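You operate a simulated robot arm through the tools that you are given. There is no shell and no other tool. Be economical: measure what you need, move in short steps, check, and stop when the job is done.

The job below is to be done with a simulated two-armed robot. You get a single attempt, and the scene is never put back.

JOB
Hold the white guide on the open end of the steel bench steady with one hand and flip the tab on the white guide the other way with the other.
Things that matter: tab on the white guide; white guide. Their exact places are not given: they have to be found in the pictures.

It is judged by the outcome, as a careful person would: the job done as asked, and still so three seconds after it is handed in. It fails if anything else is knocked over, pushed out of place, dropped, spilled or broken.

ROBOT AND FRAMES
Two 7-joint arms with three-finger grippers on one trunk, on a base that drives. Base frame: it is fixed to the floor where the robot stands at the start and does not move with it; the origin is under the middle of the robot, x ahead of it, y to its left, z up; the surface under the hand at the start is at about z = 720. Units: mm, rad, N and s.
The left shoulder is at the start at [86, 126, 1110], the right one opposite. With the tool pointing down near the work surface each hand reaches from about 380 to 840 mm from the robot's upright axis, wherever it stands, measured 20 degrees to its own side. Places, roughly: tab on the white guide [500, 100, 800]. Payload 2.94 kg a hand.
The tool frame of a hand sits at the grasp point between the pads (the TCP): z along the fingers, y along the line on which they close. The tips reach 30 mm beyond it. Largest opening 128 mm; the body of the gripper starts 93 mm behind the TCP.
Orientation is told as [roll, pitch, yaw] about the base's x, y, z axes, in that order, counted from this pose: with the fingers straight down and closing along the base's y, the tool's x points along the base's -x, its y along +y and its z along -z.

CONTROLS
- The arms move only by the tool servo_tool. It takes "left_increments", "right_increments" or both (then of equal length, played together; a hand with none holds still); each is one flat list of numbers, 6 for each row, row after row: the shift along the tool's x, y, z in mm, then the turn, a rotation vector about the tool's x, y, z in rad. In form: [dx, dy, dz, ax, ay, az, dx, dy, dz, ax, ay, az, ...]. A call has 1 to 8 rows; each row shifts and turns the commanded pose from where the row before left it, along the tool's axes as they then stand. "left_gripper" and "right_gripper" are, for a hand that has rows, the opening, from 0 (shut) to 1 (fully open), set as the call begins (left out, the last holds). Rows are played at 5 a second. More than 50 mm and 0.15 rad between two rows, or a gripper value outside its range, and nothing of the call is played. A pose out of reach is approached as far as the arm can. The call stops where the force on the tool passes 40 N (or 10 N more than at its start, if that is more) or the arm is blocked; 0.2 s more then pass. The fingers move at their own pace and stop on an object; they squeeze with about 39 N. The grip force told is the motor's: it shows also when the fingers shut on nothing. Time passes only in rows, and 0.2 s behind the last, so rows that do not move let the fingers close. It gives the time, the measured TCP pose, the force on the tool (base axes), the opening and the grip force at its end, in the units of the frame above (readings bear some noise), with the torque about the TCP (base axes, N m) and any sound that the robot's microphone picked up, and new pictures: "pictures" is both (left out), scene, wrist or none (wrist: the cameras of the hands that moved).
- Cameras (640 x 400 px; columns grow to the right, rows downward): "scene" is now at [215.7, 18.8, 1267]; the picture's right is [0.21, -0.98, 0.00], its down [-0.60, -0.13, -0.79] and it looks along [0.77, 0.17, -0.62] (base axes); focal length 264 px, centre (320, 200). "left" rides on the left gripper at [69, 15, -120] in its tool frame; the picture's right is [-0.21, 0.98, 0.00], its down [-0.82, -0.18, -0.54] and it looks along [-0.53, -0.12, 0.84] (tool axes); focal length 251 px, centre (320, 200). "right" rides on the right gripper at [69, -15, -120] in its tool frame; the picture's right is [0.21, 0.98, 0.00], its down [-0.82, 0.18, -0.54] and it looks along [-0.53, 0.12, 0.84] (tool axes); focal length 251 px, centre (320, 200).
- move_column(by): slides the trunk up (or, below 0, down) by that many mm; the arms and the scene camera ride with it, the base frame stays. It gives what a move gives, with no picture.
- roll_base(legs): drives the robot by 1 to 6 legs, each [ahead, left, turn to the left] in mm, mm and rad, along the robot's own axes; the way and the turn of a leg run together, so that a leg with both is an arc; at most 1500 mm and 3.142 rad a leg. The arms and the cameras ride along, it lands a little off, and it stops where it bumps. It gives what a move gives, and a new picture of the scene camera.
- head_to(pan, tilt): turns the head with the scene camera to pan (to the left, within 1.396 rad either way) and tilt (down, from -0.506 to 1.204), counted from straight ahead of the robot. It gives what a move gives, and a new picture of the scene camera.
- pixel_to_xyz(camera, pixels): for up to 12 pixels [column, row] of the newest picture of that camera ("zoom" is the newest enlarged one), the place [x, y, z] in the base frame of the surface seen there, good to about 2 mm. The clock stands still meanwhile.
- enlarge(camera, box): a new picture of the part [left, top, right, bottom] of that camera's present view, enlarged. The clock stands still meanwhile.
- hand_in(): hands the job in; it is judged then, once.

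Keep the steps short. Do not move on a guess: measure, check each grasp and each placing, and mend mistakes. In all there are 80 turns and 260 pictures (those below and enlarged ones count). Leave the grippers open and the arms clear of the work at the hand-in unless told otherwise, and finish with a single line.

The tools are called after "Emit:" as name(argument=value, ...) on one line, values as JSON. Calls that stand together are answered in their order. servo_tool: Moves the arms, as the interface text tells. Its arguments: {"type":"object","properties":{"left_increments":{"type":"array"},"left_gripper":{"type":"number"},"right_increments":{"type":"array"},"right_gripper":{"type":"number"},"pictures":{"type":"string","enum":["both","scene","wrist","none"]}},"required":[]} The other tools are called the same way: move_column (by) slides the trunk up or down; roll_base (legs) drives the base; head_to (pan, tilt) turns the head that bears the scene camera; pixel_to_xyz (camera, pixels) gives the place of the surface under pixels of a picture; enlarge (camera, box) takes an enlarged picture of a part of a camera's view; hand_in () hands the job in.

At the start:

```text
clock: 0.0
left_ee_pos: [481.4, 393.1, 1078.0]
left_tool_rot: [0.0, 0.0, 0.001]
left_ft_force: [-0.5, 0.1, 0.7]
left_moment: [-0.01, 0.0, 0.01]
left_finger_gap: 127.9
left_gripper_force: 0.0
right_ee_pos: [485.0, -46.4, 1081.6]
right_tool_rot: [0.0, 0.002, 0.001]
right_ft_force: [0.6, -0.7, -0.1]
right_moment: [0.0, 0.01, 0.01]
right_finger_gap: 127.8
right_gripper_force: 0.1
trunk travel left (down, up): [-325.0, 222.0]
robot x, y, heading: [0.1, 3.3, -0.0]
head pan, tilt: [0.215, 0.665]
```

scene: 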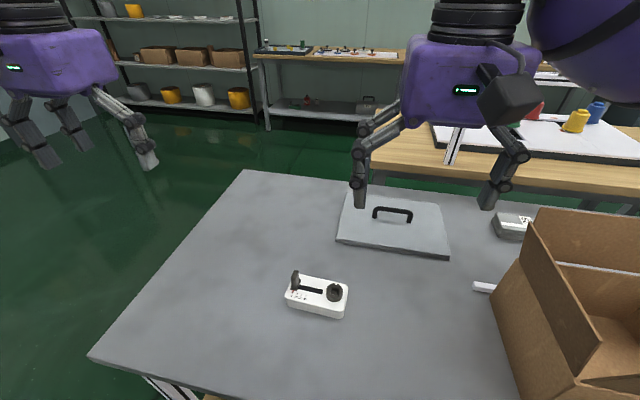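
right: 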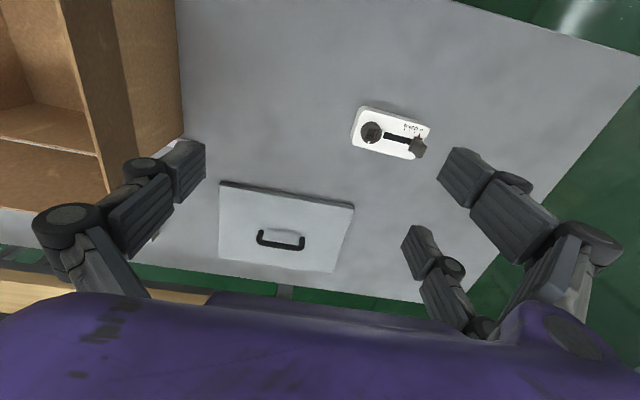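
left: 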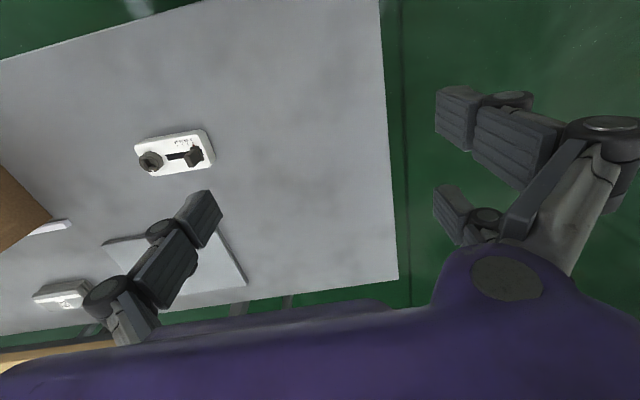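

I see the white guide at about (317,296) in the scene picture. I'll enlarge it to study it.

Emit:
enlarge(camera="scene", box=[270, 255, 366, 331])

Emit:
enlarge(camera="right", box=[340, 90, 444, 170])

Emit:
enlarge(camera="left", box=[120, 115, 224, 190])

```text
5.26 times, centred on (318, 293) of scene
```

zoom: 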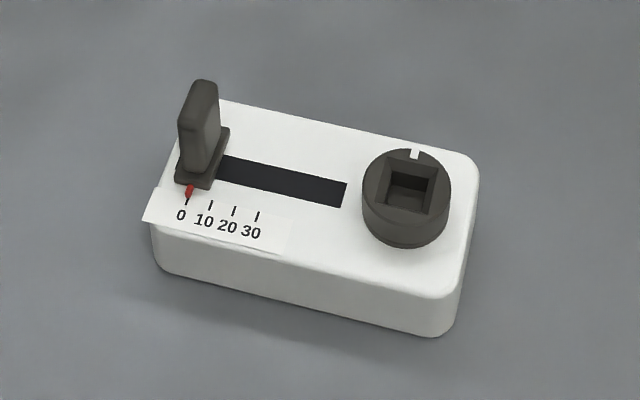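

```text
5.00 times, centred on (392, 130) of right
```

zoom: 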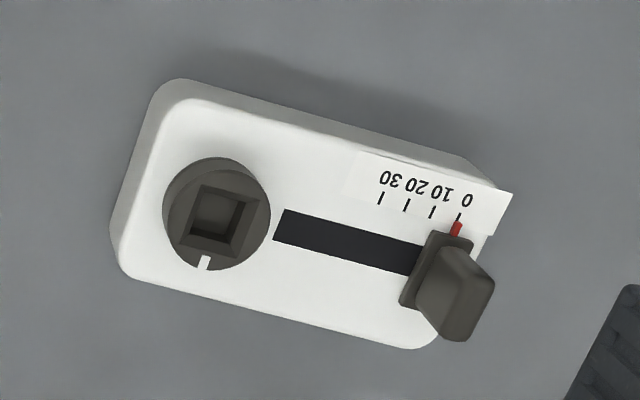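

```text
5.33 times, centred on (172, 152) of left
```

zoom: 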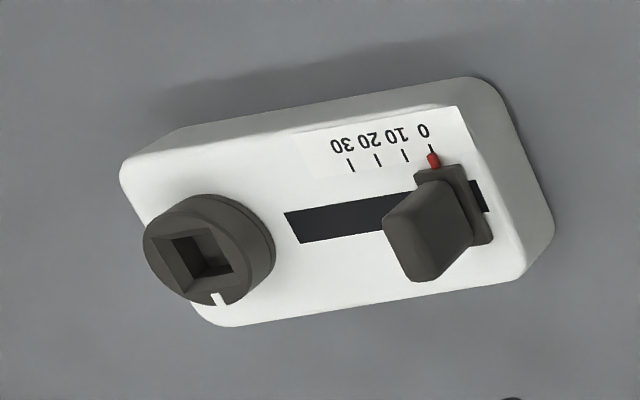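

The guide has a tab on a slot, at "0", plus a round knob with a square socket. Next I measure positions.

Emit:
enlarge(camera="scene", box=[270, 255, 366, 331])

Emit:
pixel_to_xyz(camera="zoom", pixels=[[203, 84], [190, 160], [228, 166], [343, 193], [222, 106], [470, 160], [445, 290], [160, 215], [413, 160], [410, 190], [400, 235], [187, 200]])

Emit:
pixel_to_xyz(camera="zoom", pixels=[[258, 217], [100, 250], [440, 330], [160, 265], [210, 130], [185, 130], [180, 182], [208, 187], [365, 190], [448, 200], [215, 95], [192, 90]])

```text
5.26 times, centred on (318, 293) of scene
```

zoom: 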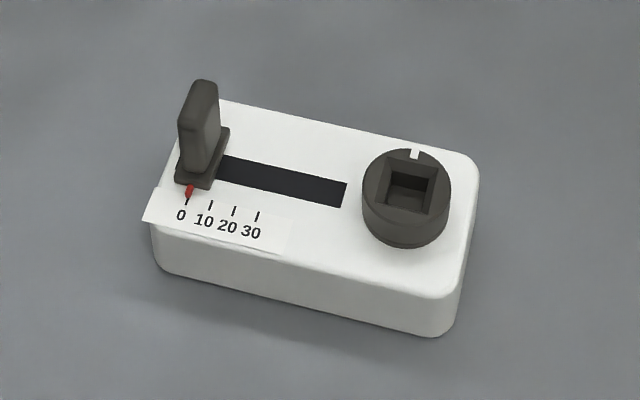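

```text
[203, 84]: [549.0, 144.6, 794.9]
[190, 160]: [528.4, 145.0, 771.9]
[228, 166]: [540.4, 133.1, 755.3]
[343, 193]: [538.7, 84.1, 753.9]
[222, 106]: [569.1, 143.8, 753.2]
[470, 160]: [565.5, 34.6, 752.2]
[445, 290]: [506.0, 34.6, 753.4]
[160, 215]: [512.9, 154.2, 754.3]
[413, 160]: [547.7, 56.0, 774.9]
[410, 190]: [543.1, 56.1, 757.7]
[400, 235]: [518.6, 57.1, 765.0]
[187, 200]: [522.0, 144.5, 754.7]
```

```text
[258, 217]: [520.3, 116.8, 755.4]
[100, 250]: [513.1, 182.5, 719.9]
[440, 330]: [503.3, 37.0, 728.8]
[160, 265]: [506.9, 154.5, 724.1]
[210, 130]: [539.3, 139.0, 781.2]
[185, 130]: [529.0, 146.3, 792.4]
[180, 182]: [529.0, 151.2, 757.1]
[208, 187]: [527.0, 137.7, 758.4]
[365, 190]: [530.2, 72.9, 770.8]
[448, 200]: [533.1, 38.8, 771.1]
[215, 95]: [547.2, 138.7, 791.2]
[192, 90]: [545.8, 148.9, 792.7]
```

The guide is 120 mm long along y (34..154), x 505..570 and z 720..754. The tab stands at y≈144 and the slot runs to y≈84, so the tab slides towards −y. The right hand will hold the knob end and the left hand will push the tab. First I check where the box is relative to the right arm, and turn both hands 90° high up.

Emit:
pixel_to_xyz(camera="scene", pixels=[[540, 208], [515, 265], [600, 345], [570, 385], [480, 287], [510, 228], [500, 320]])

Emit:
servo_tool(right_increments=[0, 0, 0, 0, 0, -0.1428, 0, 0, 0, 0, 0, -0.1428, 0, 0, 0, 0, 0, -0.1428, 0, 0, 0, 0, 0, -0.1428, 0, 0, 0, 0, 0, -0.1428, 0, 0, 0, 0, 0, -0.1428], left_increments=[0, 0, 0, 0, 0, 0.1428, 0, 0, 0, 0, 0, 0.1428, 0, 0, 0, 0, 0, 0.1428, 0, 0, 0, 0, 0, 0.1428, 0, 0, 0, 0, 0, 0.1428, 0, 0, 0, 0, 0, 0.1428], pictures="none")

```text
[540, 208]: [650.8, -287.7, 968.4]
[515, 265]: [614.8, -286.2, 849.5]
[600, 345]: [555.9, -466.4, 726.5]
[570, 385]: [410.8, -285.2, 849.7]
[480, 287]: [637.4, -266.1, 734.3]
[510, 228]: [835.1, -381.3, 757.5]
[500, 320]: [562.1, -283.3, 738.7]
```

```text
clock: 1.4
left_ee_pos: [481.5, 393.2, 1078.5]
left_tool_rot: [-0.001, -0.001, -0.859]
left_ft_force: [-0.9, 0.0, 0.1]
left_moment: [0.01, 0.01, -0.03]
left_finger_gap: 127.9
left_gripper_force: 0.0
right_ee_pos: [486.1, -46.2, 1080.4]
right_tool_rot: [0.001, 0.0, 0.86]
right_ft_force: [0.4, -0.1, 0.2]
right_moment: [0.02, -0.03, 0.0]
right_finger_gap: 128.0
right_gripper_force: 0.1
trunk travel left (down, up): [-325.0, 222.0]
robot x, y, heading: [-0.0, 0.8, 0.002]
head pan, tilt: [0.215, 0.665]
```

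The hands turn as expected. The box wall is at y≈−285, well clear. I finish the yaw, then tilt each hand 0.3 rad so the fingers lean inwards and the wrists outwards.

Emit:
servo_tool(right_increments=[0, 0, 0, 0, 0, -0.1428, 0, 0, 0, 0, 0, -0.1428, 0, 0, 0, 0, 0, -0.1428, 0, 0, 0, 0, 0, -0.1428, 0, 0, 0, 0, 0, -0.1428, 0, 0, 0, 0, -0.1, 0, 0, 0, 0, 0, -0.1, 0, 0, 0, 0, 0, -0.1, 0], left_increments=[0, 0, 0, 0, 0, 0.1428, 0, 0, 0, 0, 0, 0.1428, 0, 0, 0, 0, 0, 0.1428, 0, 0, 0, 0, 0, 0.1428, 0, 0, 0, 0, 0, 0.1428, 0, 0, 0, 0, -0.1, 0, 0, 0, 0, 0, -0.1, 0, 0, 0, 0, 0, -0.1, 0])

```text
clock: 3.2
left_ee_pos: [481.1, 392.5, 1080.5]
left_tool_rot: [0.0, -0.3, -1.57]
left_ft_force: [-0.3, -0.3, -0.1]
left_moment: [0.01, 0.04, 0.0]
left_finger_gap: 127.9
left_gripper_force: 0.0
right_ee_pos: [439.5, -24.8, 1076.8]
right_tool_rot: [0.0, -0.302, 1.568]
right_ft_force: [0.4, -0.5, 0.4]
right_moment: [-0.01, 0.02, 0.03]
right_finger_gap: 128.2
right_gripper_force: 0.1
right hand out of reach, approached as far as the arm can: row 4, 5, 7, 8
trunk travel left (down, up): [-325.0, 222.0]
robot x, y, heading: [1.9, 0.5, -0.002]
head pan, tilt: [0.215, 0.665]
```

scene: 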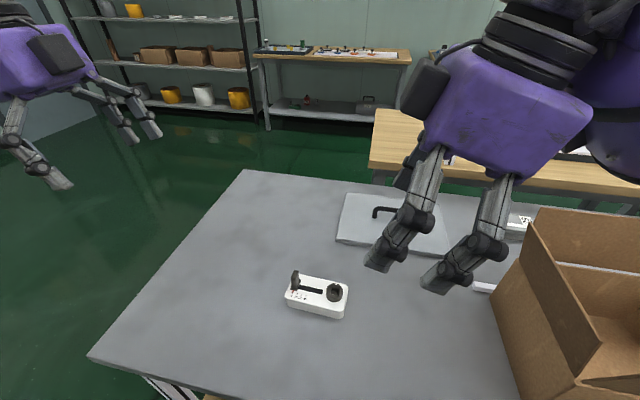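
right: 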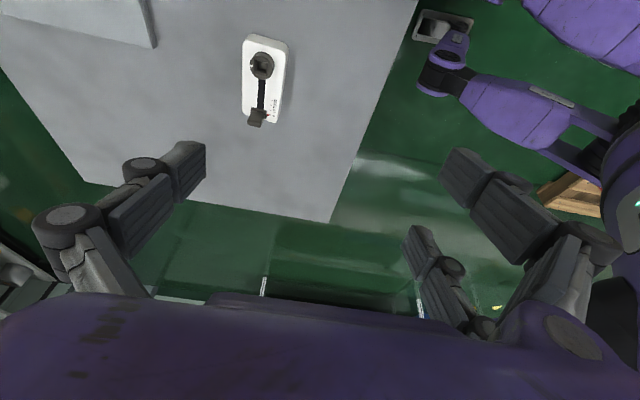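
left: 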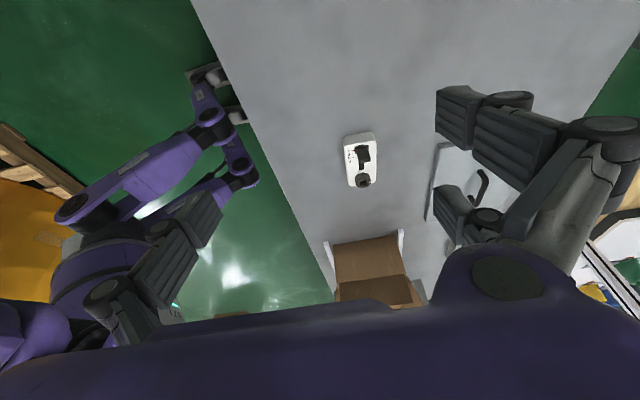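

The right hand stopped a little short because it was too high; lower down it should be in reach. I lower it to above the knob end and bring the left hand, closed, to the left of the tab and above it.

Emit:
servo_tool(right_increments=[-2.9, -6.5, 31.1, 0, 0, 0, -2.9, -6.5, 31.1, 0, 0, 0, -2.9, -6.5, 31.1, 0, 0, 0, -2.9, -6.5, 31.1, 0, 0, 0, -2.9, -6.5, 31.1, 0, 0, 0, -2.9, -6.5, 31.1, 0, 0, 0, -2.9, -6.5, 31.1, 0, 0, 0, -2.9, -6.5, 31.1, 0, 0, 0], left_increments=[-12.8, 7.1, 27.5, 0, 0, 0, -12.8, 7.1, 27.5, 0, 0, 0, -12.8, 7.1, 27.5, 0, 0, 0, -12.8, 7.1, 27.5, 0, 0, 0, -12.8, 7.1, 27.5, 0, 0, 0, -12.8, 7.1, 27.5, 0, 0, 0, -12.8, 7.1, 27.5, 0, 0, 0, -12.8, 7.1, 27.5, 0, 0, 0], left_gripper=0, right_gripper=1)

```text
clock: 5.0
left_ee_pos: [537.7, 229.7, 899.2]
left_tool_rot: [0.002, -0.3, -1.57]
left_ft_force: [-0.3, -1.2, 0.1]
left_moment: [0.02, -0.01, -0.01]
left_finger_gap: 0.0
left_gripper_force: 3.2
right_ee_pos: [435.3, -9.1, 1019.3]
right_tool_rot: [0.003, -0.301, 1.563]
right_ft_force: [1.0, 0.2, 0.7]
right_moment: [-0.01, 0.02, -0.01]
right_finger_gap: 127.7
right_gripper_force: 0.0
right hand out of reach, approached as far as the arm can: row 1, 2, 3, 4, 5, 6, 7, 8
trunk travel left (down, up): [-325.0, 222.0]
robot x, y, heading: [2.6, -1.4, -0.002]
head pan, tilt: [0.215, 0.665]
```

scene: 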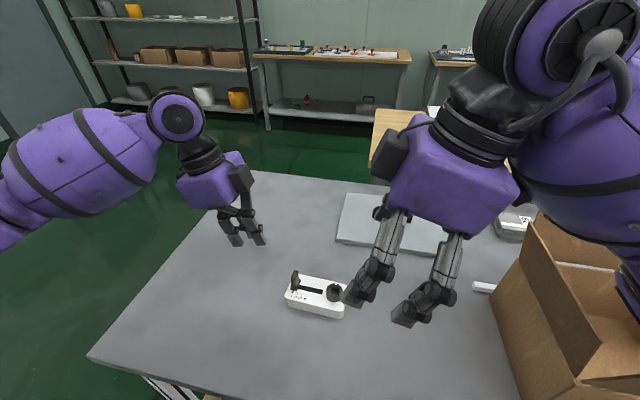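
right: 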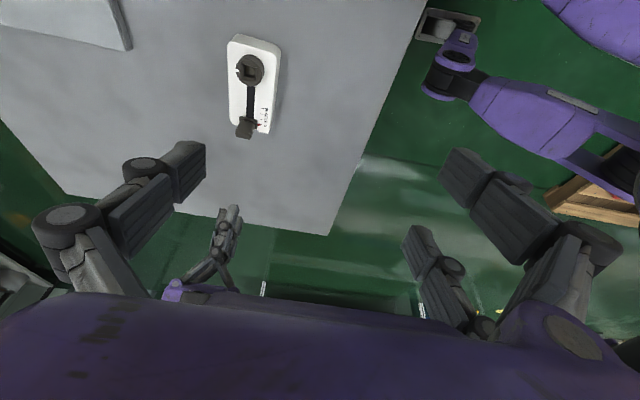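
left: 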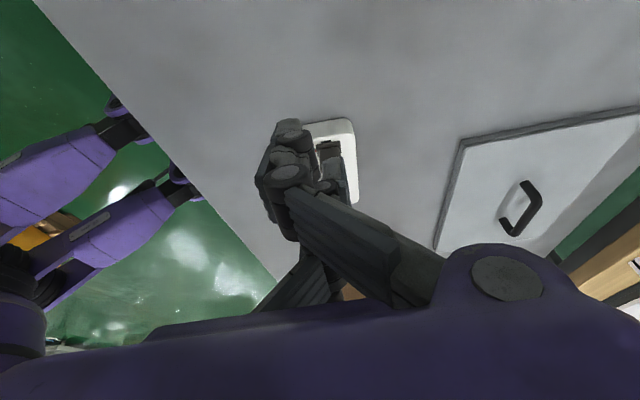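

The left hand arrived at (538,230,899). The right hand is held up by reach in this posture. I undo its tilt and see whether it frees up.

Emit:
servo_tool(right_increments=[0, 0, 0, 0, 0.1, 0, 0, 0, 0, 0, 0.1, 0, 0, 0, 0, 0, 0.1, 0, 0, 0, 0, 0, 0, 0], pictures="scene")

```text
clock: 6.0
left_ee_pos: [537.3, 230.4, 899.4]
left_tool_rot: [0.0, -0.3, -1.57]
left_ft_force: [1.6, -0.4, 0.2]
left_moment: [0.01, 0.03, -0.02]
left_finger_gap: 0.4
left_gripper_force: 3.0
right_ee_pos: [433.3, -10.3, 1021.0]
right_tool_rot: [0.0, 0.001, 1.568]
right_ft_force: [-1.3, -0.7, -0.4]
right_moment: [-0.01, -0.04, -0.03]
right_finger_gap: 128.1
right_gripper_force: 0.1
trunk travel left (down, up): [-325.0, 222.0]
robot x, y, heading: [-1.3, -1.6, 0.003]
head pan, tilt: [0.215, 0.665]
```

scene: 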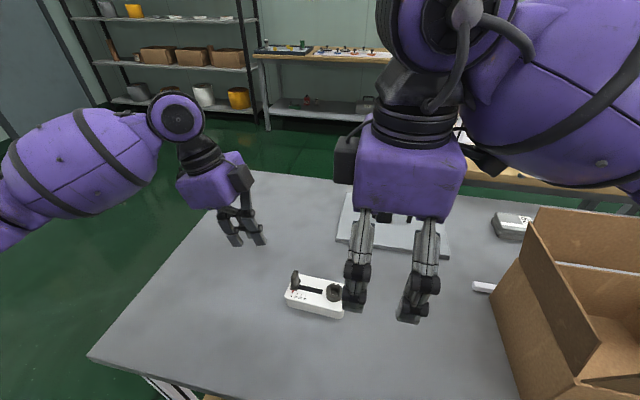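

Freed; the commanded pose follows the reached one. Now, without tilt, I move to above the knob end (537,45,850).

Emit:
servo_tool(right_increments=[-6.9, -13, 21.4, 0, 0, 0, -6.9, -13, 21.4, 0, 0, 0, -6.9, -13, 21.4, 0, 0, 0, -6.9, -13, 21.4, 0, 0, 0, -6.9, -13, 21.4, 0, 0, 0, -6.9, -13, 21.4, 0, 0, 0, -6.9, -13, 21.4, 0, 0, 0, -6.9, -13, 21.4, 0, 0, 0], pictures="scene")

```text
clock: 7.8
left_ee_pos: [538.3, 231.1, 898.9]
left_tool_rot: [0.0, -0.3, -1.571]
left_ft_force: [0.0, -0.7, 0.3]
left_moment: [-0.01, -0.01, 0.02]
left_finger_gap: 0.0
left_gripper_force: 3.2
right_ee_pos: [452.9, 0.5, 983.7]
right_tool_rot: [0.001, 0.0, 1.568]
right_ft_force: [-0.7, 0.3, -0.2]
right_moment: [-0.02, 0.03, -0.01]
right_finger_gap: 128.0
right_gripper_force: 0.1
right hand out of reach, approached as far as the arm can: row 2, 3, 4, 5, 6, 7, 8
trunk travel left (down, up): [-325.0, 222.0]
robot x, y, heading: [-2.4, 2.3, -0.004]
head pan, tilt: [0.215, 0.665]
```

scene: 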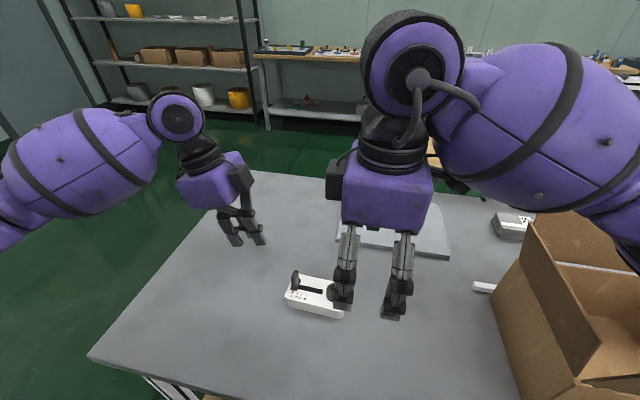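

Still limited, so the +90° yaw looks like the cause. A parallel gripper is symmetric, so I'll turn the right hand the other way, towards yaw −90°.

Emit:
servo_tool(right_increments=[0, 0, 0, 0, 0, 0.15, 0, 0, 0, 0, 0, 0.15, 0, 0, 0, 0, 0, 0.15, 0, 0, 0, 0, 0, 0.15, 0, 0, 0, 0, 0, 0.15, 0, 0, 0, 0, 0, 0.15, 0, 0, 0, 0, 0, 0.15, 0, 0, 0, 0, 0, 0.15], pictures="none")

Emit:
servo_tool(right_increments=[0, 0, 0, 0, 0, 0.15, 0, 0, 0, 0, 0, 0.15, 0, 0, 0, 0, 0, 0.15, 0, 0, 0, 0, 0, 0.15, 0, 0, 0, 0, 0, 0.15, 0, 0, 0, 0, 0, 0.15, 0, 0, 0, 0, 0, 0.15, 0, 0, 0, 0, 0, 0.15], pictures="none")

Emit:
servo_tool(right_increments=[0, 0, 0, 0, 0, 0.15, 0, 0, 0, 0, 0, 0.15, 0, 0, 0, 0, 0, 0.15, 0, 0, 0, 0, 0, 0.15, 0, 0, 0, 0, 0, 0.14], pictures="scene")

```text
clock: 9.6
left_ee_pos: [537.3, 230.5, 899.5]
left_tool_rot: [0.0, -0.299, -1.57]
left_ft_force: [0.8, -0.1, 0.5]
left_moment: [0.02, 0.0, 0.03]
left_finger_gap: 0.0
left_gripper_force: 3.5
right_ee_pos: [452.6, 0.8, 983.5]
right_tool_rot: [-0.001, -0.001, 0.37]
right_ft_force: [-0.1, 0.3, 0.3]
right_moment: [0.0, -0.01, 0.0]
right_finger_gap: 128.2
right_gripper_force: 0.0
trunk travel left (down, up): [-325.0, 222.0]
robot x, y, heading: [-3.3, -1.0, -0.002]
head pan, tilt: [0.215, 0.665]
```

```text
clock: 11.4
left_ee_pos: [537.9, 230.9, 899.4]
left_tool_rot: [0.001, -0.3, -1.571]
left_ft_force: [-0.2, 0.1, 1.1]
left_moment: [0.02, -0.05, 0.02]
left_finger_gap: 0.2
left_gripper_force: 2.8
right_ee_pos: [453.5, 0.3, 983.5]
right_tool_rot: [0.0, 0.0, -0.832]
right_ft_force: [0.1, -0.1, -0.1]
right_moment: [-0.03, -0.02, 0.02]
right_finger_gap: 128.0
right_gripper_force: 0.0
trunk travel left (down, up): [-325.0, 222.0]
robot x, y, heading: [-0.7, 3.2, -0.004]
head pan, tilt: [0.215, 0.665]
```

```text
clock: 12.6
left_ee_pos: [537.2, 230.7, 898.2]
left_tool_rot: [0.001, -0.3, -1.572]
left_ft_force: [0.8, -0.5, -0.3]
left_moment: [0.0, -0.01, -0.03]
left_finger_gap: 0.0
left_gripper_force: 2.5
right_ee_pos: [453.0, -0.1, 984.0]
right_tool_rot: [0.0, -0.002, -1.572]
right_ft_force: [-0.9, -0.2, -0.1]
right_moment: [0.01, -0.02, -0.02]
right_finger_gap: 128.1
right_gripper_force: 0.0
trunk travel left (down, up): [-325.0, 222.0]
robot x, y, heading: [-1.7, -1.5, -0.001]
head pan, tilt: [0.215, 0.665]
```

scene: 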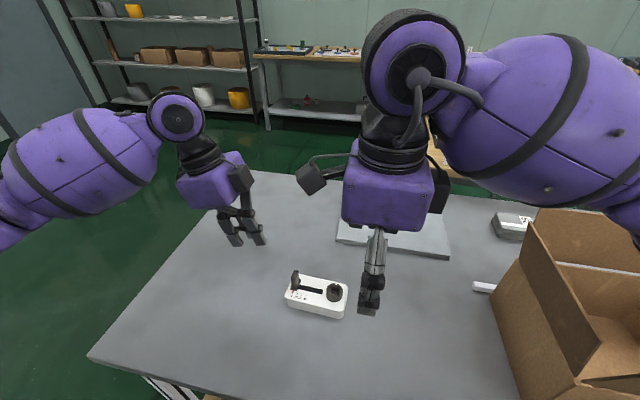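

Yaw −90° is reached cleanly. Now I move to above the knob end at (538,45,860).

Emit:
servo_tool(right_increments=[7.5, 14.2, 20.7, 0, 0, 0, 7.5, 14.2, 20.7, 0, 0, 0, 7.5, 14.2, 20.7, 0, 0, 0, 7.5, 14.2, 20.7, 0, 0, 0, 7.5, 14.2, 20.7, 0, 0, 0, 7.5, 14.2, 20.7, 0, 0, 0])

```text
clock: 14.0
left_ee_pos: [538.7, 229.9, 897.8]
left_tool_rot: [0.0, -0.3, -1.57]
left_ft_force: [-0.1, 1.1, 0.0]
left_moment: [-0.01, 0.02, 0.01]
left_finger_gap: 0.0
left_gripper_force: 2.7
right_ee_pos: [536.9, 47.6, 860.8]
right_tool_rot: [0.001, -0.001, -1.569]
right_ft_force: [0.4, 1.0, 0.3]
right_moment: [-0.02, -0.05, 0.03]
right_finger_gap: 128.1
right_gripper_force: 0.1
trunk travel left (down, up): [-325.0, 222.0]
robot x, y, heading: [2.0, 0.4, 0.001]
head pan, tilt: [0.215, 0.665]
```

scene: 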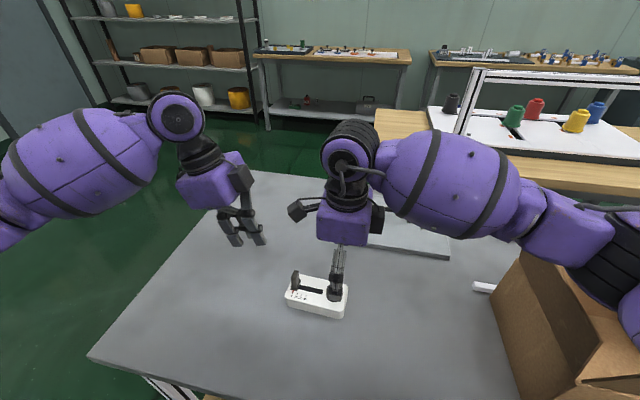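
right: 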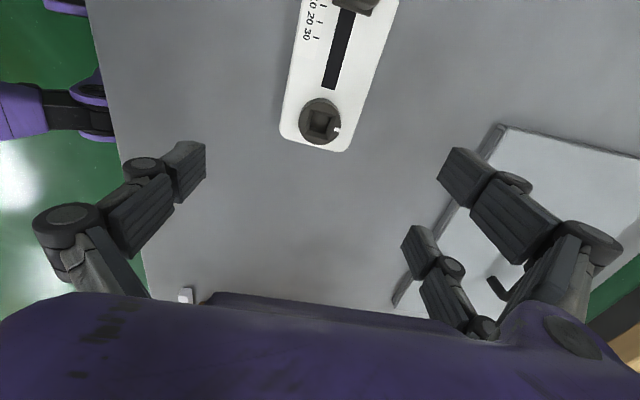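

The right hand is centred over the knob end. I tilt it 0.24 rad so its wrist leans away from the tab side, and check the elbow against the box.

Emit:
servo_tool(right_increments=[0, 0, 0, 0, 0.08, 0, 0, 0, 0, 0, 0.08, 0, 0, 0, 0, 0, 0.08, 0])

Emit:
head_to(pan=-0.3, tilt=0.665)

```text
clock: 14.8
left_ee_pos: [537.2, 230.6, 899.1]
left_tool_rot: [0.002, -0.299, -1.571]
left_ft_force: [0.7, -0.2, -0.7]
left_moment: [-0.01, -0.01, -0.02]
left_finger_gap: 0.0
left_gripper_force: 3.2
right_ee_pos: [538.0, 46.4, 862.1]
right_tool_rot: [0.002, 0.242, -1.567]
right_ft_force: [0.2, -0.3, -0.4]
right_moment: [0.05, -0.01, -0.02]
right_finger_gap: 127.7
right_gripper_force: 0.1
trunk travel left (down, up): [-325.0, 222.0]
robot x, y, heading: [-0.9, 3.4, -0.001]
head pan, tilt: [0.215, 0.665]
```

scene: 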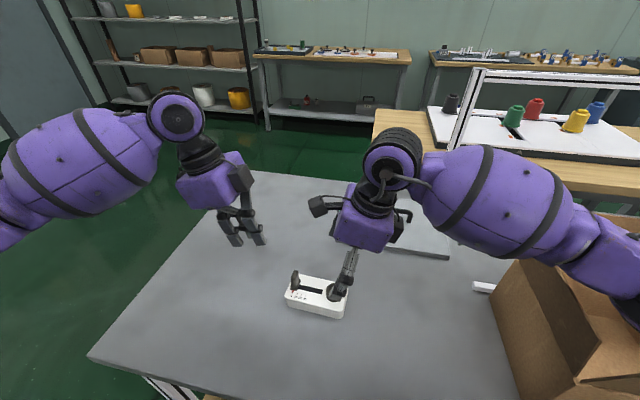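
right: 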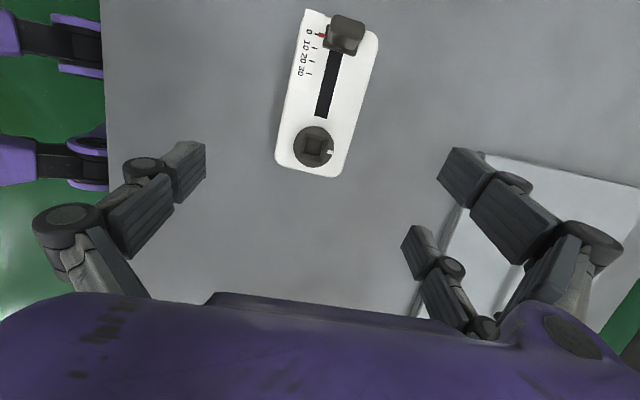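

```text
clock: 15.7
left_ee_pos: [538.3, 230.9, 898.9]
left_tool_rot: [-0.001, -0.3, -1.571]
left_ft_force: [0.9, -0.7, -0.1]
left_moment: [-0.01, 0.02, 0.01]
left_finger_gap: 0.1
left_gripper_force: 2.5
right_ee_pos: [537.9, 45.8, 860.8]
right_tool_rot: [0.0, 0.24, -1.568]
right_ft_force: [-1.1, -0.7, -0.5]
right_moment: [0.0, -0.01, -0.02]
right_finger_gap: 128.0
right_gripper_force: 0.1
trunk travel left (down, up): [-325.0, 222.0]
robot x, y, heading: [0.4, -1.2, 0.001]
head pan, tilt: [-0.3, 0.665]
```

scene: 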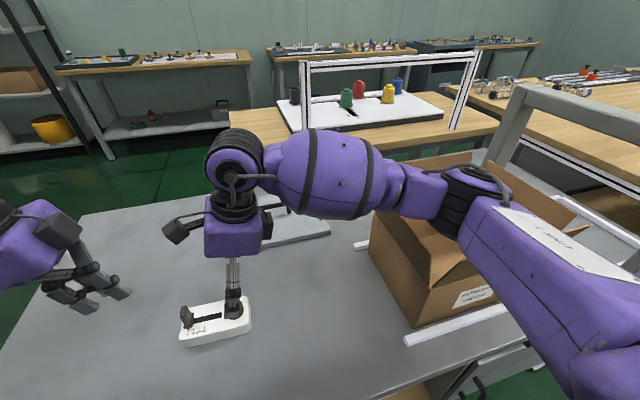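

The right elbow hangs over the box. I measure their heights before lowering.

Emit:
pixel_to_xyz(camera="scene", pixels=[[478, 172], [470, 195], [440, 232], [415, 195], [405, 205], [430, 260], [395, 220], [455, 255], [560, 212], [470, 160], [350, 200], [380, 185]])

```text
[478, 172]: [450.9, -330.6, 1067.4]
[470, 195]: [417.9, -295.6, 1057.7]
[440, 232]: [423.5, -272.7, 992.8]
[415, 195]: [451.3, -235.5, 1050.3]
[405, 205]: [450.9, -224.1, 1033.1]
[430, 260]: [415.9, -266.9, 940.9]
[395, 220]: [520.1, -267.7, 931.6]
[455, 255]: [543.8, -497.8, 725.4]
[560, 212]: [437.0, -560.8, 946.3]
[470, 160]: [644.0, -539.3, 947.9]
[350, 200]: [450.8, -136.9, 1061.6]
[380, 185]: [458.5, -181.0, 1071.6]
```

The elbow's underside (z≈990) is only about 25–50 mm above the box edge (~940–968). I raise the trunk 180 mm so the elbow stays high when the hand goes down.

Emit:
move_column(by=180)

```text
clock: 17.7
left_ee_pos: [537.4, 229.4, 1077.6]
left_tool_rot: [-0.002, -0.301, -1.569]
left_ft_force: [0.0, 0.3, 0.4]
left_moment: [-0.01, 0.02, 0.01]
left_finger_gap: 0.2
left_gripper_force: 3.1
right_ee_pos: [539.0, 46.9, 1037.5]
right_tool_rot: [-0.002, 0.239, -1.569]
right_ft_force: [-0.9, 0.3, -0.5]
right_moment: [-0.02, 0.03, 0.03]
right_finger_gap: 127.9
right_gripper_force: 0.1
trunk travel left (down, up): [-505.0, 42.0]
robot x, y, heading: [3.6, -4.7, -0.006]
head pan, tilt: [-0.3, 0.665]
```

Now I lower both hands 175 mm back down and watch the elbow.

Emit:
servo_tool(right_increments=[-5.94, 0, 24.3, 0, 0, 0, -5.94, 0, 24.3, 0, 0, 0, -5.94, 0, 24.3, 0, 0, 0, -5.94, 0, 24.3, 0, 0, 0, -5.94, 0, 24.3, 0, 0, 0, -5.94, 0, 24.3, 0, 0, 0, -5.94, 0, 24.3, 0, 0, 0], left_increments=[7.2, 0, 23.2, 0, 0, 0, 7.2, 0, 23.2, 0, 0, 0, 7.2, 0, 23.2, 0, 0, 0, 7.2, 0, 23.2, 0, 0, 0, 7.2, 0, 23.2, 0, 0, 0, 7.2, 0, 23.2, 0, 0, 0, 7.2, 0, 23.2, 0, 0, 0])

```text
clock: 19.3
left_ee_pos: [538.5, 231.2, 909.0]
left_tool_rot: [-0.001, -0.3, -1.571]
left_ft_force: [0.7, 0.0, 0.0]
left_moment: [0.0, 0.06, -0.03]
left_finger_gap: 0.0
left_gripper_force: 3.4
right_ee_pos: [539.5, 47.5, 865.8]
right_tool_rot: [0.001, 0.242, -1.566]
right_ft_force: [-0.4, 0.4, 0.5]
right_moment: [-0.02, 0.02, -0.03]
right_finger_gap: 127.8
right_gripper_force: 0.1
trunk travel left (down, up): [-505.0, 42.0]
robot x, y, heading: [0.3, 1.7, -0.001]
head pan, tilt: [-0.3, 0.665]
```

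scene: 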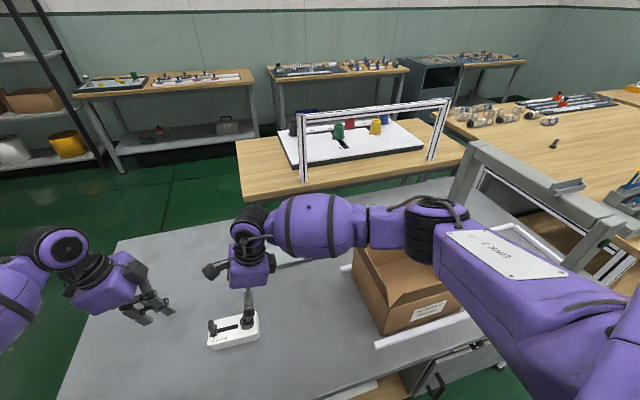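
right: 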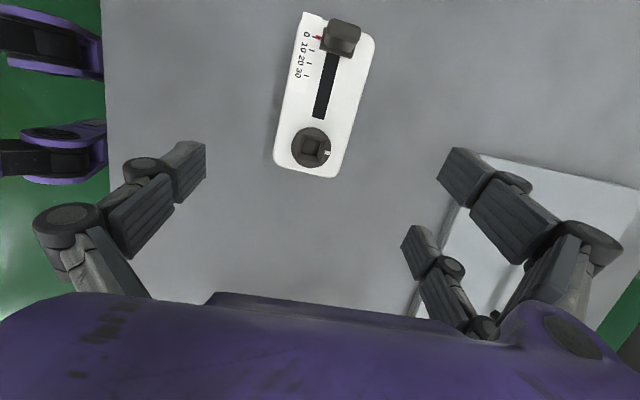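
left: 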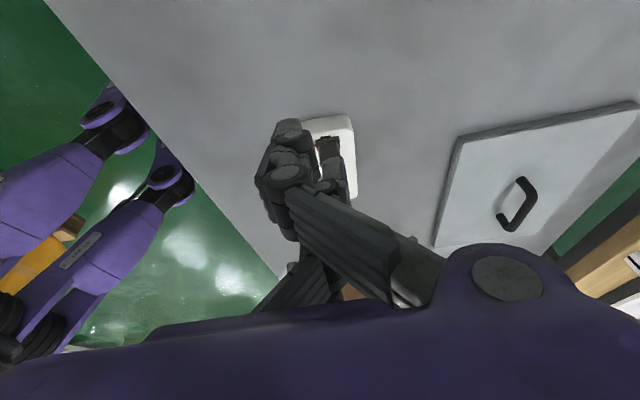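

Emit:
pixel_to_xyz(camera="scene", pixels=[[420, 258], [408, 240], [380, 243], [370, 260], [455, 235], [248, 290], [215, 330], [255, 318]])

```text
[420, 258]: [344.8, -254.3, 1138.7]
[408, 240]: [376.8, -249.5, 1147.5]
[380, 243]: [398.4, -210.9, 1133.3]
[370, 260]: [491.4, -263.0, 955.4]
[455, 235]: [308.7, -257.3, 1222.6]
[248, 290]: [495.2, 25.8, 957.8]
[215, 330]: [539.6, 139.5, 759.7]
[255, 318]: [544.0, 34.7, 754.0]
```

The elbow is now at z≈1135, well above the box. I lower the right hand astride the guide to TCP (536,50,756), keeping the tips above the bench.

Emit:
servo_tool(right_increments=[-3.9, -0.6, 17.9, 0, 0, 0, -3.9, -0.6, 17.9, 0, 0, 0, -3.9, -0.6, 17.9, 0, 0, 0, -3.9, -0.6, 17.9, 0, 0, 0, -3.9, -0.6, 17.9, 0, 0, 0, -3.9, -0.6, 17.5, 0, 0, 0])

Emit:
enlarge(camera="scene", box=[180, 260, 300, 360])

```text
clock: 20.7
left_ee_pos: [539.7, 231.1, 909.5]
left_tool_rot: [-0.001, -0.3, -1.573]
left_ft_force: [0.2, -0.3, 0.5]
left_moment: [-0.01, 0.0, 0.01]
left_finger_gap: 0.0
left_gripper_force: 3.1
right_ee_pos: [533.4, 48.2, 755.3]
right_tool_rot: [0.0, 0.24, -1.568]
right_ft_force: [0.5, -0.2, -0.1]
right_moment: [0.0, 0.01, 0.0]
right_finger_gap: 127.9
right_gripper_force: 0.1
trunk travel left (down, up): [-505.0, 42.0]
robot x, y, heading: [-0.3, 0.3, 0.005]
head pan, tilt: [-0.3, 0.665]
```

scene: 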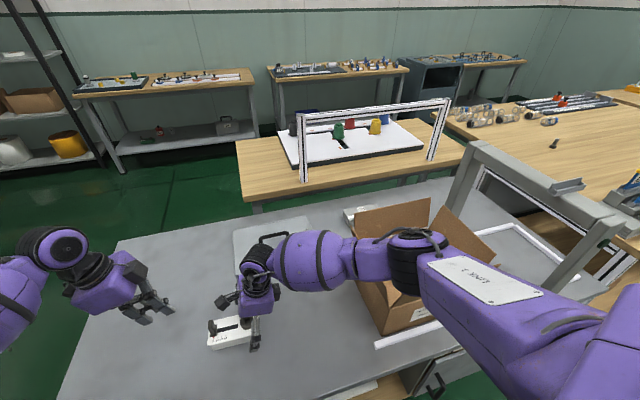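
right: 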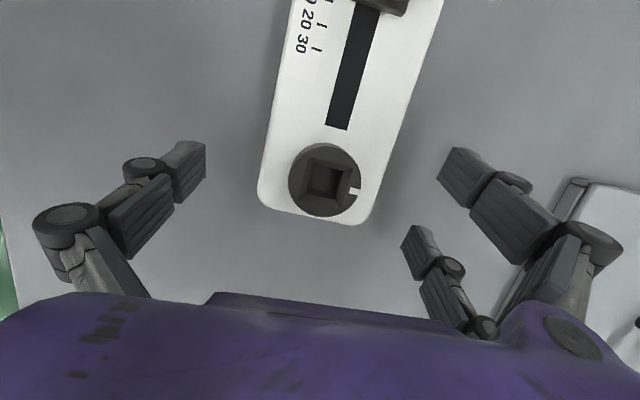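

```text
4.00 times, centred on (240, 310) of scene
```

zoom: 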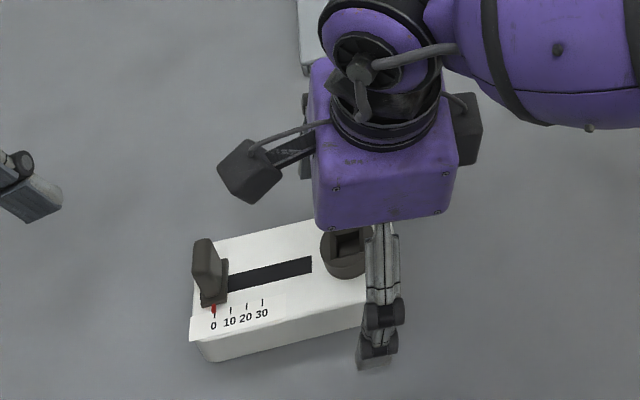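

Emit:
pixel_to_xyz(camera="zoom", pixels=[[375, 345], [375, 362], [388, 320], [362, 290], [340, 268], [355, 325], [330, 340]])

Emit:
pixel_to_xyz(camera="right", pixels=[[190, 150], [462, 165], [262, 190], [365, 215], [275, 110], [395, 140], [320, 222], [325, 180]])

```text
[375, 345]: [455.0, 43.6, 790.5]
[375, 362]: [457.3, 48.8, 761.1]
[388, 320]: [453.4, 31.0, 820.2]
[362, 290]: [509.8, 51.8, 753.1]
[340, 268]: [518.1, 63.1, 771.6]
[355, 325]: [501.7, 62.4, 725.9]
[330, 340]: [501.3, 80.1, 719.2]
```

```text
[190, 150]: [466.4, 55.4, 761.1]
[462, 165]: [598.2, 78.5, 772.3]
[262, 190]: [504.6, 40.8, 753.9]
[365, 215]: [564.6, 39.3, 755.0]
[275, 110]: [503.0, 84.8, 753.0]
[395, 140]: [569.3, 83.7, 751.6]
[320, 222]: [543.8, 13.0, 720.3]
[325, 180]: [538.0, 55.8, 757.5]
```

The fingers straddle the guide (x 466 and 598, around y≈50). I close the right gripper on its sides.

Emit:
servo_tool(right_increments=[0, 2, 0, 0, 0, 0, 0, 0, 0, 0, 0, 0, 0, 0, 0, 0, 0, 0, 0, 0, 0, 0, 0, 0], right_gripper=0)

Emit:
enlarge(camera="scene", box=[180, 260, 300, 360])

```text
clock: 21.7
left_ee_pos: [538.3, 230.5, 910.2]
left_tool_rot: [0.0, -0.301, -1.569]
left_ft_force: [0.0, -0.7, -0.5]
left_moment: [0.0, 0.0, 0.03]
left_finger_gap: 0.2
left_gripper_force: 2.9
right_ee_pos: [537.8, 48.9, 756.1]
right_tool_rot: [0.001, 0.24, -1.567]
right_ft_force: [0.0, -0.3, 0.3]
right_moment: [0.22, 0.21, -0.12]
right_finger_gap: 67.7
right_gripper_force: 39.0
trunk travel left (down, up): [-505.0, 42.0]
robot x, y, heading: [0.2, 0.6, -0.005]
head pan, tilt: [-0.3, 0.665]
```

scene: 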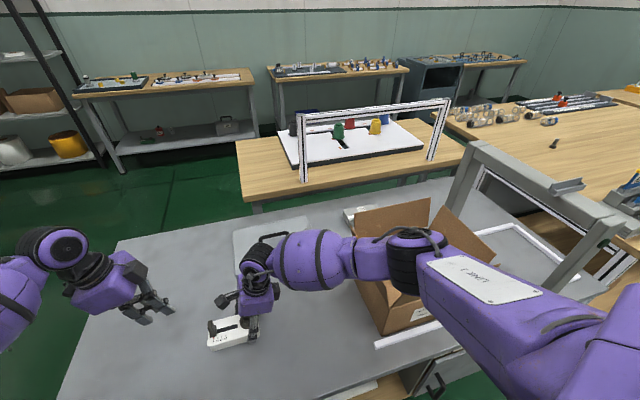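
right: 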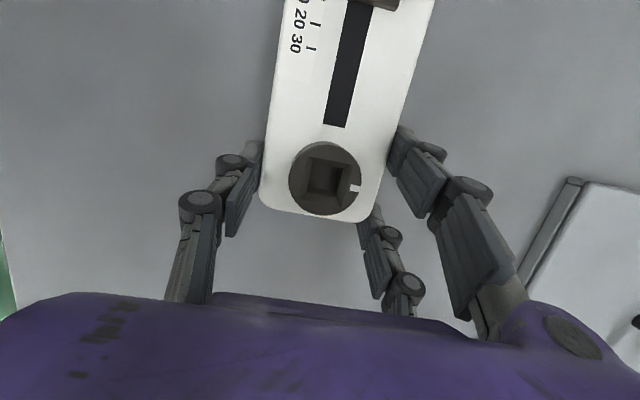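

```text
4.00 times, centred on (240, 310) of scene
```

zoom: 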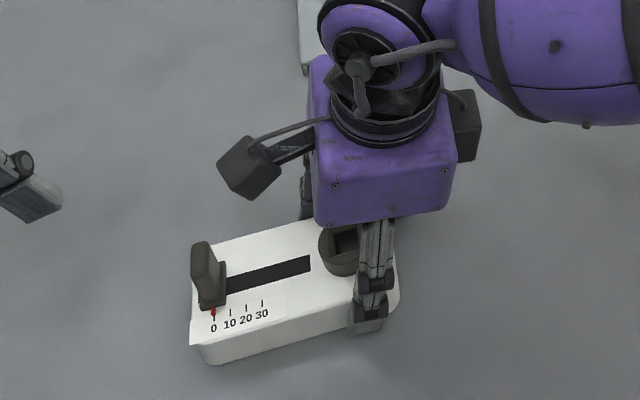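

The guide is held (gap 67.7 mm, 39 N). I measure the tab again, the slot ends and the right camera housing before bringing in the left hand.

Emit:
pixel_to_xyz(camera="zoom", pixels=[[200, 246], [203, 275], [213, 302], [192, 290], [217, 265], [308, 265], [228, 285], [250, 170], [228, 180], [240, 145], [207, 298], [193, 320]])

Emit:
head_to(pan=0.15, tilt=0.8)

```text
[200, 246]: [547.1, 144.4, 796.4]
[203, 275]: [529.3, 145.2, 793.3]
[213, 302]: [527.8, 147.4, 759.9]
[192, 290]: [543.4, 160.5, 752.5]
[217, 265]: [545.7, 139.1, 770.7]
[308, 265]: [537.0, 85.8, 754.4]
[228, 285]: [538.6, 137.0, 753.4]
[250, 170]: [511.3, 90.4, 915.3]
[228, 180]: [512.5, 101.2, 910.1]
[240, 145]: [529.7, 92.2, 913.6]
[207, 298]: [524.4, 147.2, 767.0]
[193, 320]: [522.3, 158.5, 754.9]
```

```text
clock: 22.6
left_ee_pos: [538.7, 230.6, 911.6]
left_tool_rot: [-0.001, -0.301, -1.571]
left_ft_force: [-1.3, 1.0, 0.3]
left_moment: [0.02, -0.01, -0.01]
left_finger_gap: 0.1
left_gripper_force: 3.1
right_ee_pos: [536.9, 48.2, 756.8]
right_tool_rot: [-0.001, 0.241, -1.567]
right_ft_force: [1.1, 0.9, 1.0]
right_moment: [0.27, 0.09, -0.16]
right_finger_gap: 67.6
right_gripper_force: 38.8
trunk travel left (down, up): [-505.0, 42.0]
robot x, y, heading: [2.6, 0.1, 0.002]
head pan, tilt: [0.15, 0.799]
```

scene: 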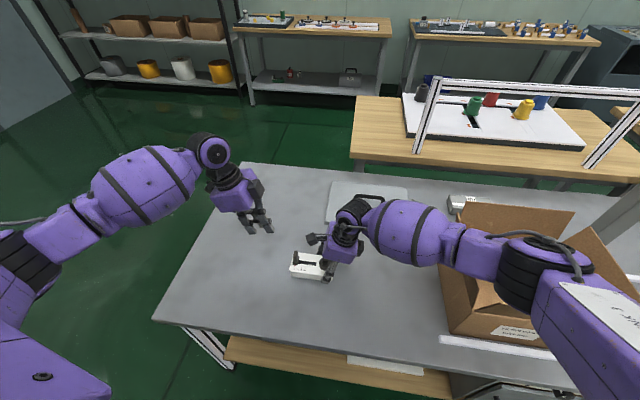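

The tab is at x≈537, y≈139..150, with its top at z≈796; the slot ends at y≈85. The right camera housing reaches y≈102 at z≈910, so I tilt the left hand to 0.5 rad for clearance. Then I bring the closed fingers down to the left of the tab at (537,195,795).

Emit:
servo_tool(left_increments=[0, 0, 0, 0, -0.1, 0, 0, 0, 0, 0, -0.1, 0, 3.92, -0.25, 19.7, 0, 0, 0, 3.92, -0.25, 19.7, 0, 0, 0, 3.92, -0.25, 19.7, 0, 0, 0, 3.92, -0.25, 19.7, 0, 0, 0, 3.92, -0.25, 19.7, 0, 0, 0, 3.92, -0.25, 19.7, 0, 0, 0])

Emit:
enlarge(camera="scene", box=[230, 200, 390, 300])

Emit:
enlarge(camera="right", box=[220, 0, 480, 160])

```text
clock: 24.4
left_ee_pos: [534.9, 195.3, 793.7]
left_tool_rot: [-0.002, -0.498, -1.571]
left_ft_force: [0.0, -0.2, -0.2]
left_moment: [-0.02, 0.0, -0.02]
left_finger_gap: 0.0
left_gripper_force: 2.5
right_ee_pos: [537.2, 49.2, 757.2]
right_tool_rot: [0.0, 0.242, -1.567]
right_ft_force: [-0.1, -1.1, 2.6]
right_moment: [0.31, 0.13, -0.04]
right_finger_gap: 67.5
right_gripper_force: 39.2
trunk travel left (down, up): [-505.0, 42.0]
robot x, y, heading: [1.6, -2.5, -0.001]
head pan, tilt: [0.15, 0.799]
```

scene: 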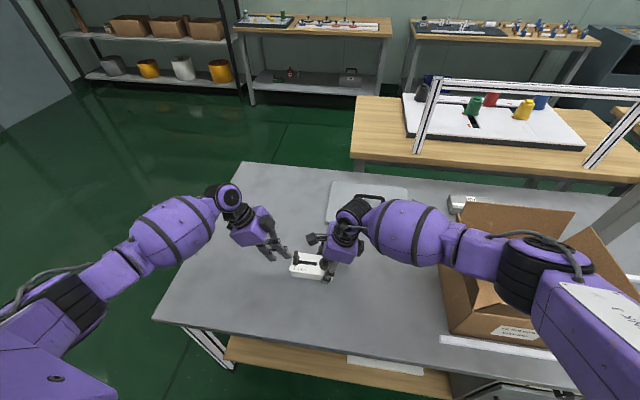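
left: 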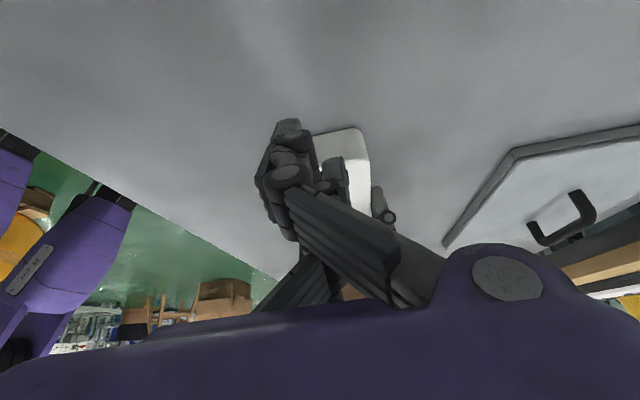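

```text
4.00 times, centred on (310, 250) of scene
```

zoom: 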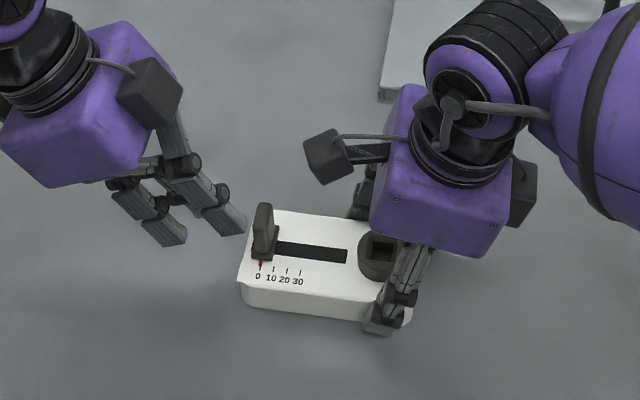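

```text
2.46 times, centred on (350, 80) of right
```

zoom: 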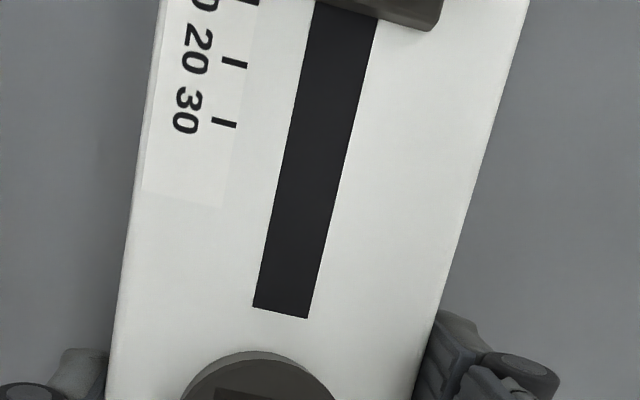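

The fingertips look spread, like a third finger. I measure them before pushing.

Emit:
enlarge(camera="scene", box=[250, 225, 330, 285])

Emit:
pixel_to_xyz(camera="scene", pixels=[[290, 257], [286, 252], [275, 259], [271, 256], [268, 250], [282, 249], [296, 253], [292, 258]])

Emit:
pixel_to_xyz(camera="left", pixels=[[290, 125], [290, 145], [335, 162], [330, 172], [325, 190], [262, 180], [285, 235], [340, 145]])

```text
6.67 times, centred on (290, 255) of scene
```

zoom: 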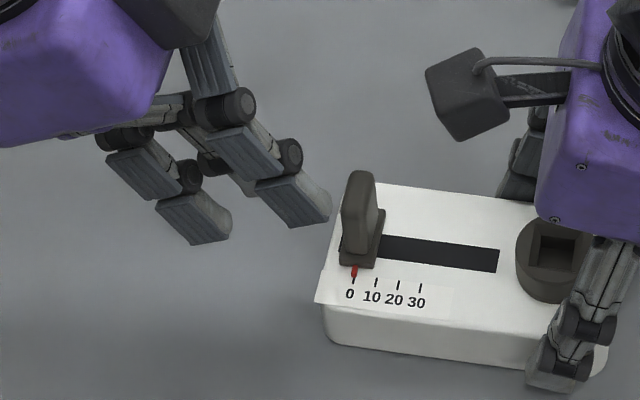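

```text
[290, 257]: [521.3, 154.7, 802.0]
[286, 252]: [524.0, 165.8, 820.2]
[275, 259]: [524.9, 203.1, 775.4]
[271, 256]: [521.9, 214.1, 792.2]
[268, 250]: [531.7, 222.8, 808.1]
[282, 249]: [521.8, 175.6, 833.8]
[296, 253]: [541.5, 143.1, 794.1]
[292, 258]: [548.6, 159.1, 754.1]
```

```text
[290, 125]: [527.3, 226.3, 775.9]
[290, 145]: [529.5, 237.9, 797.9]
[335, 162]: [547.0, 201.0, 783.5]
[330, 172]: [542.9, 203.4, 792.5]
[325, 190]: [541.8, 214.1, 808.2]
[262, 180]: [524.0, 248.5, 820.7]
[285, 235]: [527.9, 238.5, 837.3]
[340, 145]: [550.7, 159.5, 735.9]
```

The gripper has a pair of fingers on the −x side and a thumb on the other. The leading finger of the pair, near x≈529, will do the pushing, so it must line up with the tab at x≈538. I back off, cut the tilt to 0.3 so that finger sits lower, and shift 10 mm in +x.

Emit:
servo_tool(left_increments=[10.8, 0, -11.6, 0, 0, 0, 10.8, 0, -11.6, 0, 0, 0, 0, 0, 0, 0, 0.1, 0, 0, 0, 0, 0, 0.1, 0, -6.3, 10, 13.5, 0, 0, 0])

Emit:
enlarge(camera="scene", box=[250, 225, 330, 285])

```text
clock: 25.6
left_ee_pos: [546.9, 214.8, 792.8]
left_tool_rot: [0.0, -0.298, -1.572]
left_ft_force: [0.1, -0.1, 0.2]
left_moment: [-0.01, 0.0, 0.02]
left_finger_gap: 0.1
left_gripper_force: 2.7
right_ee_pos: [536.0, 49.1, 756.8]
right_tool_rot: [0.0, 0.24, -1.566]
right_ft_force: [0.0, -0.8, 1.7]
right_moment: [0.15, 0.05, 0.07]
right_finger_gap: 67.3
right_gripper_force: 39.1
trunk travel left (down, up): [-505.0, 42.0]
robot x, y, heading: [-0.8, 0.7, 0.001]
head pan, tilt: [0.15, 0.799]
```

scene: 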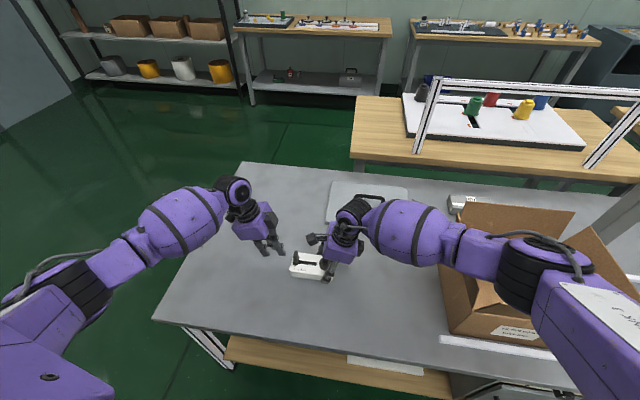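
left: 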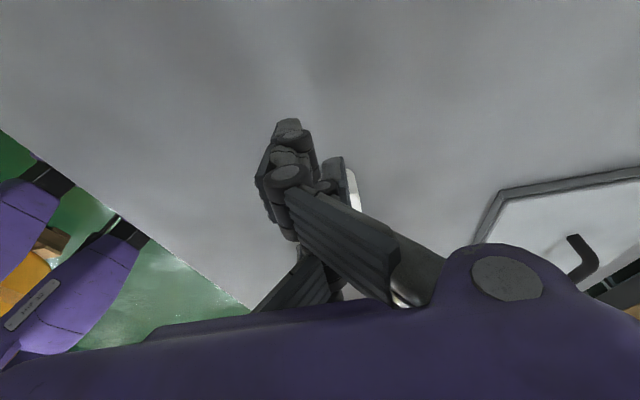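

```text
6.67 times, centred on (290, 255) of scene
```

zoom: 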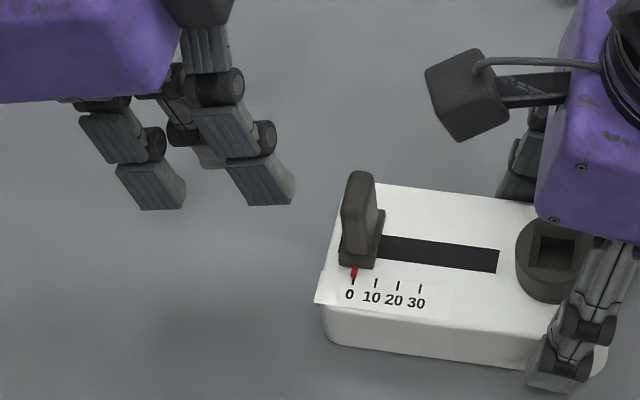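

Emit:
pixel_to_xyz(camera="zoom", pixels=[[265, 200], [288, 200], [245, 165], [291, 180], [150, 205], [180, 200], [365, 175], [350, 245], [372, 250], [150, 90]])

```text
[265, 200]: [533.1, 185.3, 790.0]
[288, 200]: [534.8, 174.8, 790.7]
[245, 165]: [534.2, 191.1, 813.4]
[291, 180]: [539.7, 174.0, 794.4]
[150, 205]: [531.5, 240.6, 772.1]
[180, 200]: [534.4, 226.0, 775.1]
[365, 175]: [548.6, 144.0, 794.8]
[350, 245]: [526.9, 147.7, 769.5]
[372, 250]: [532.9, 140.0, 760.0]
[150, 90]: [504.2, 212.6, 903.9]
```

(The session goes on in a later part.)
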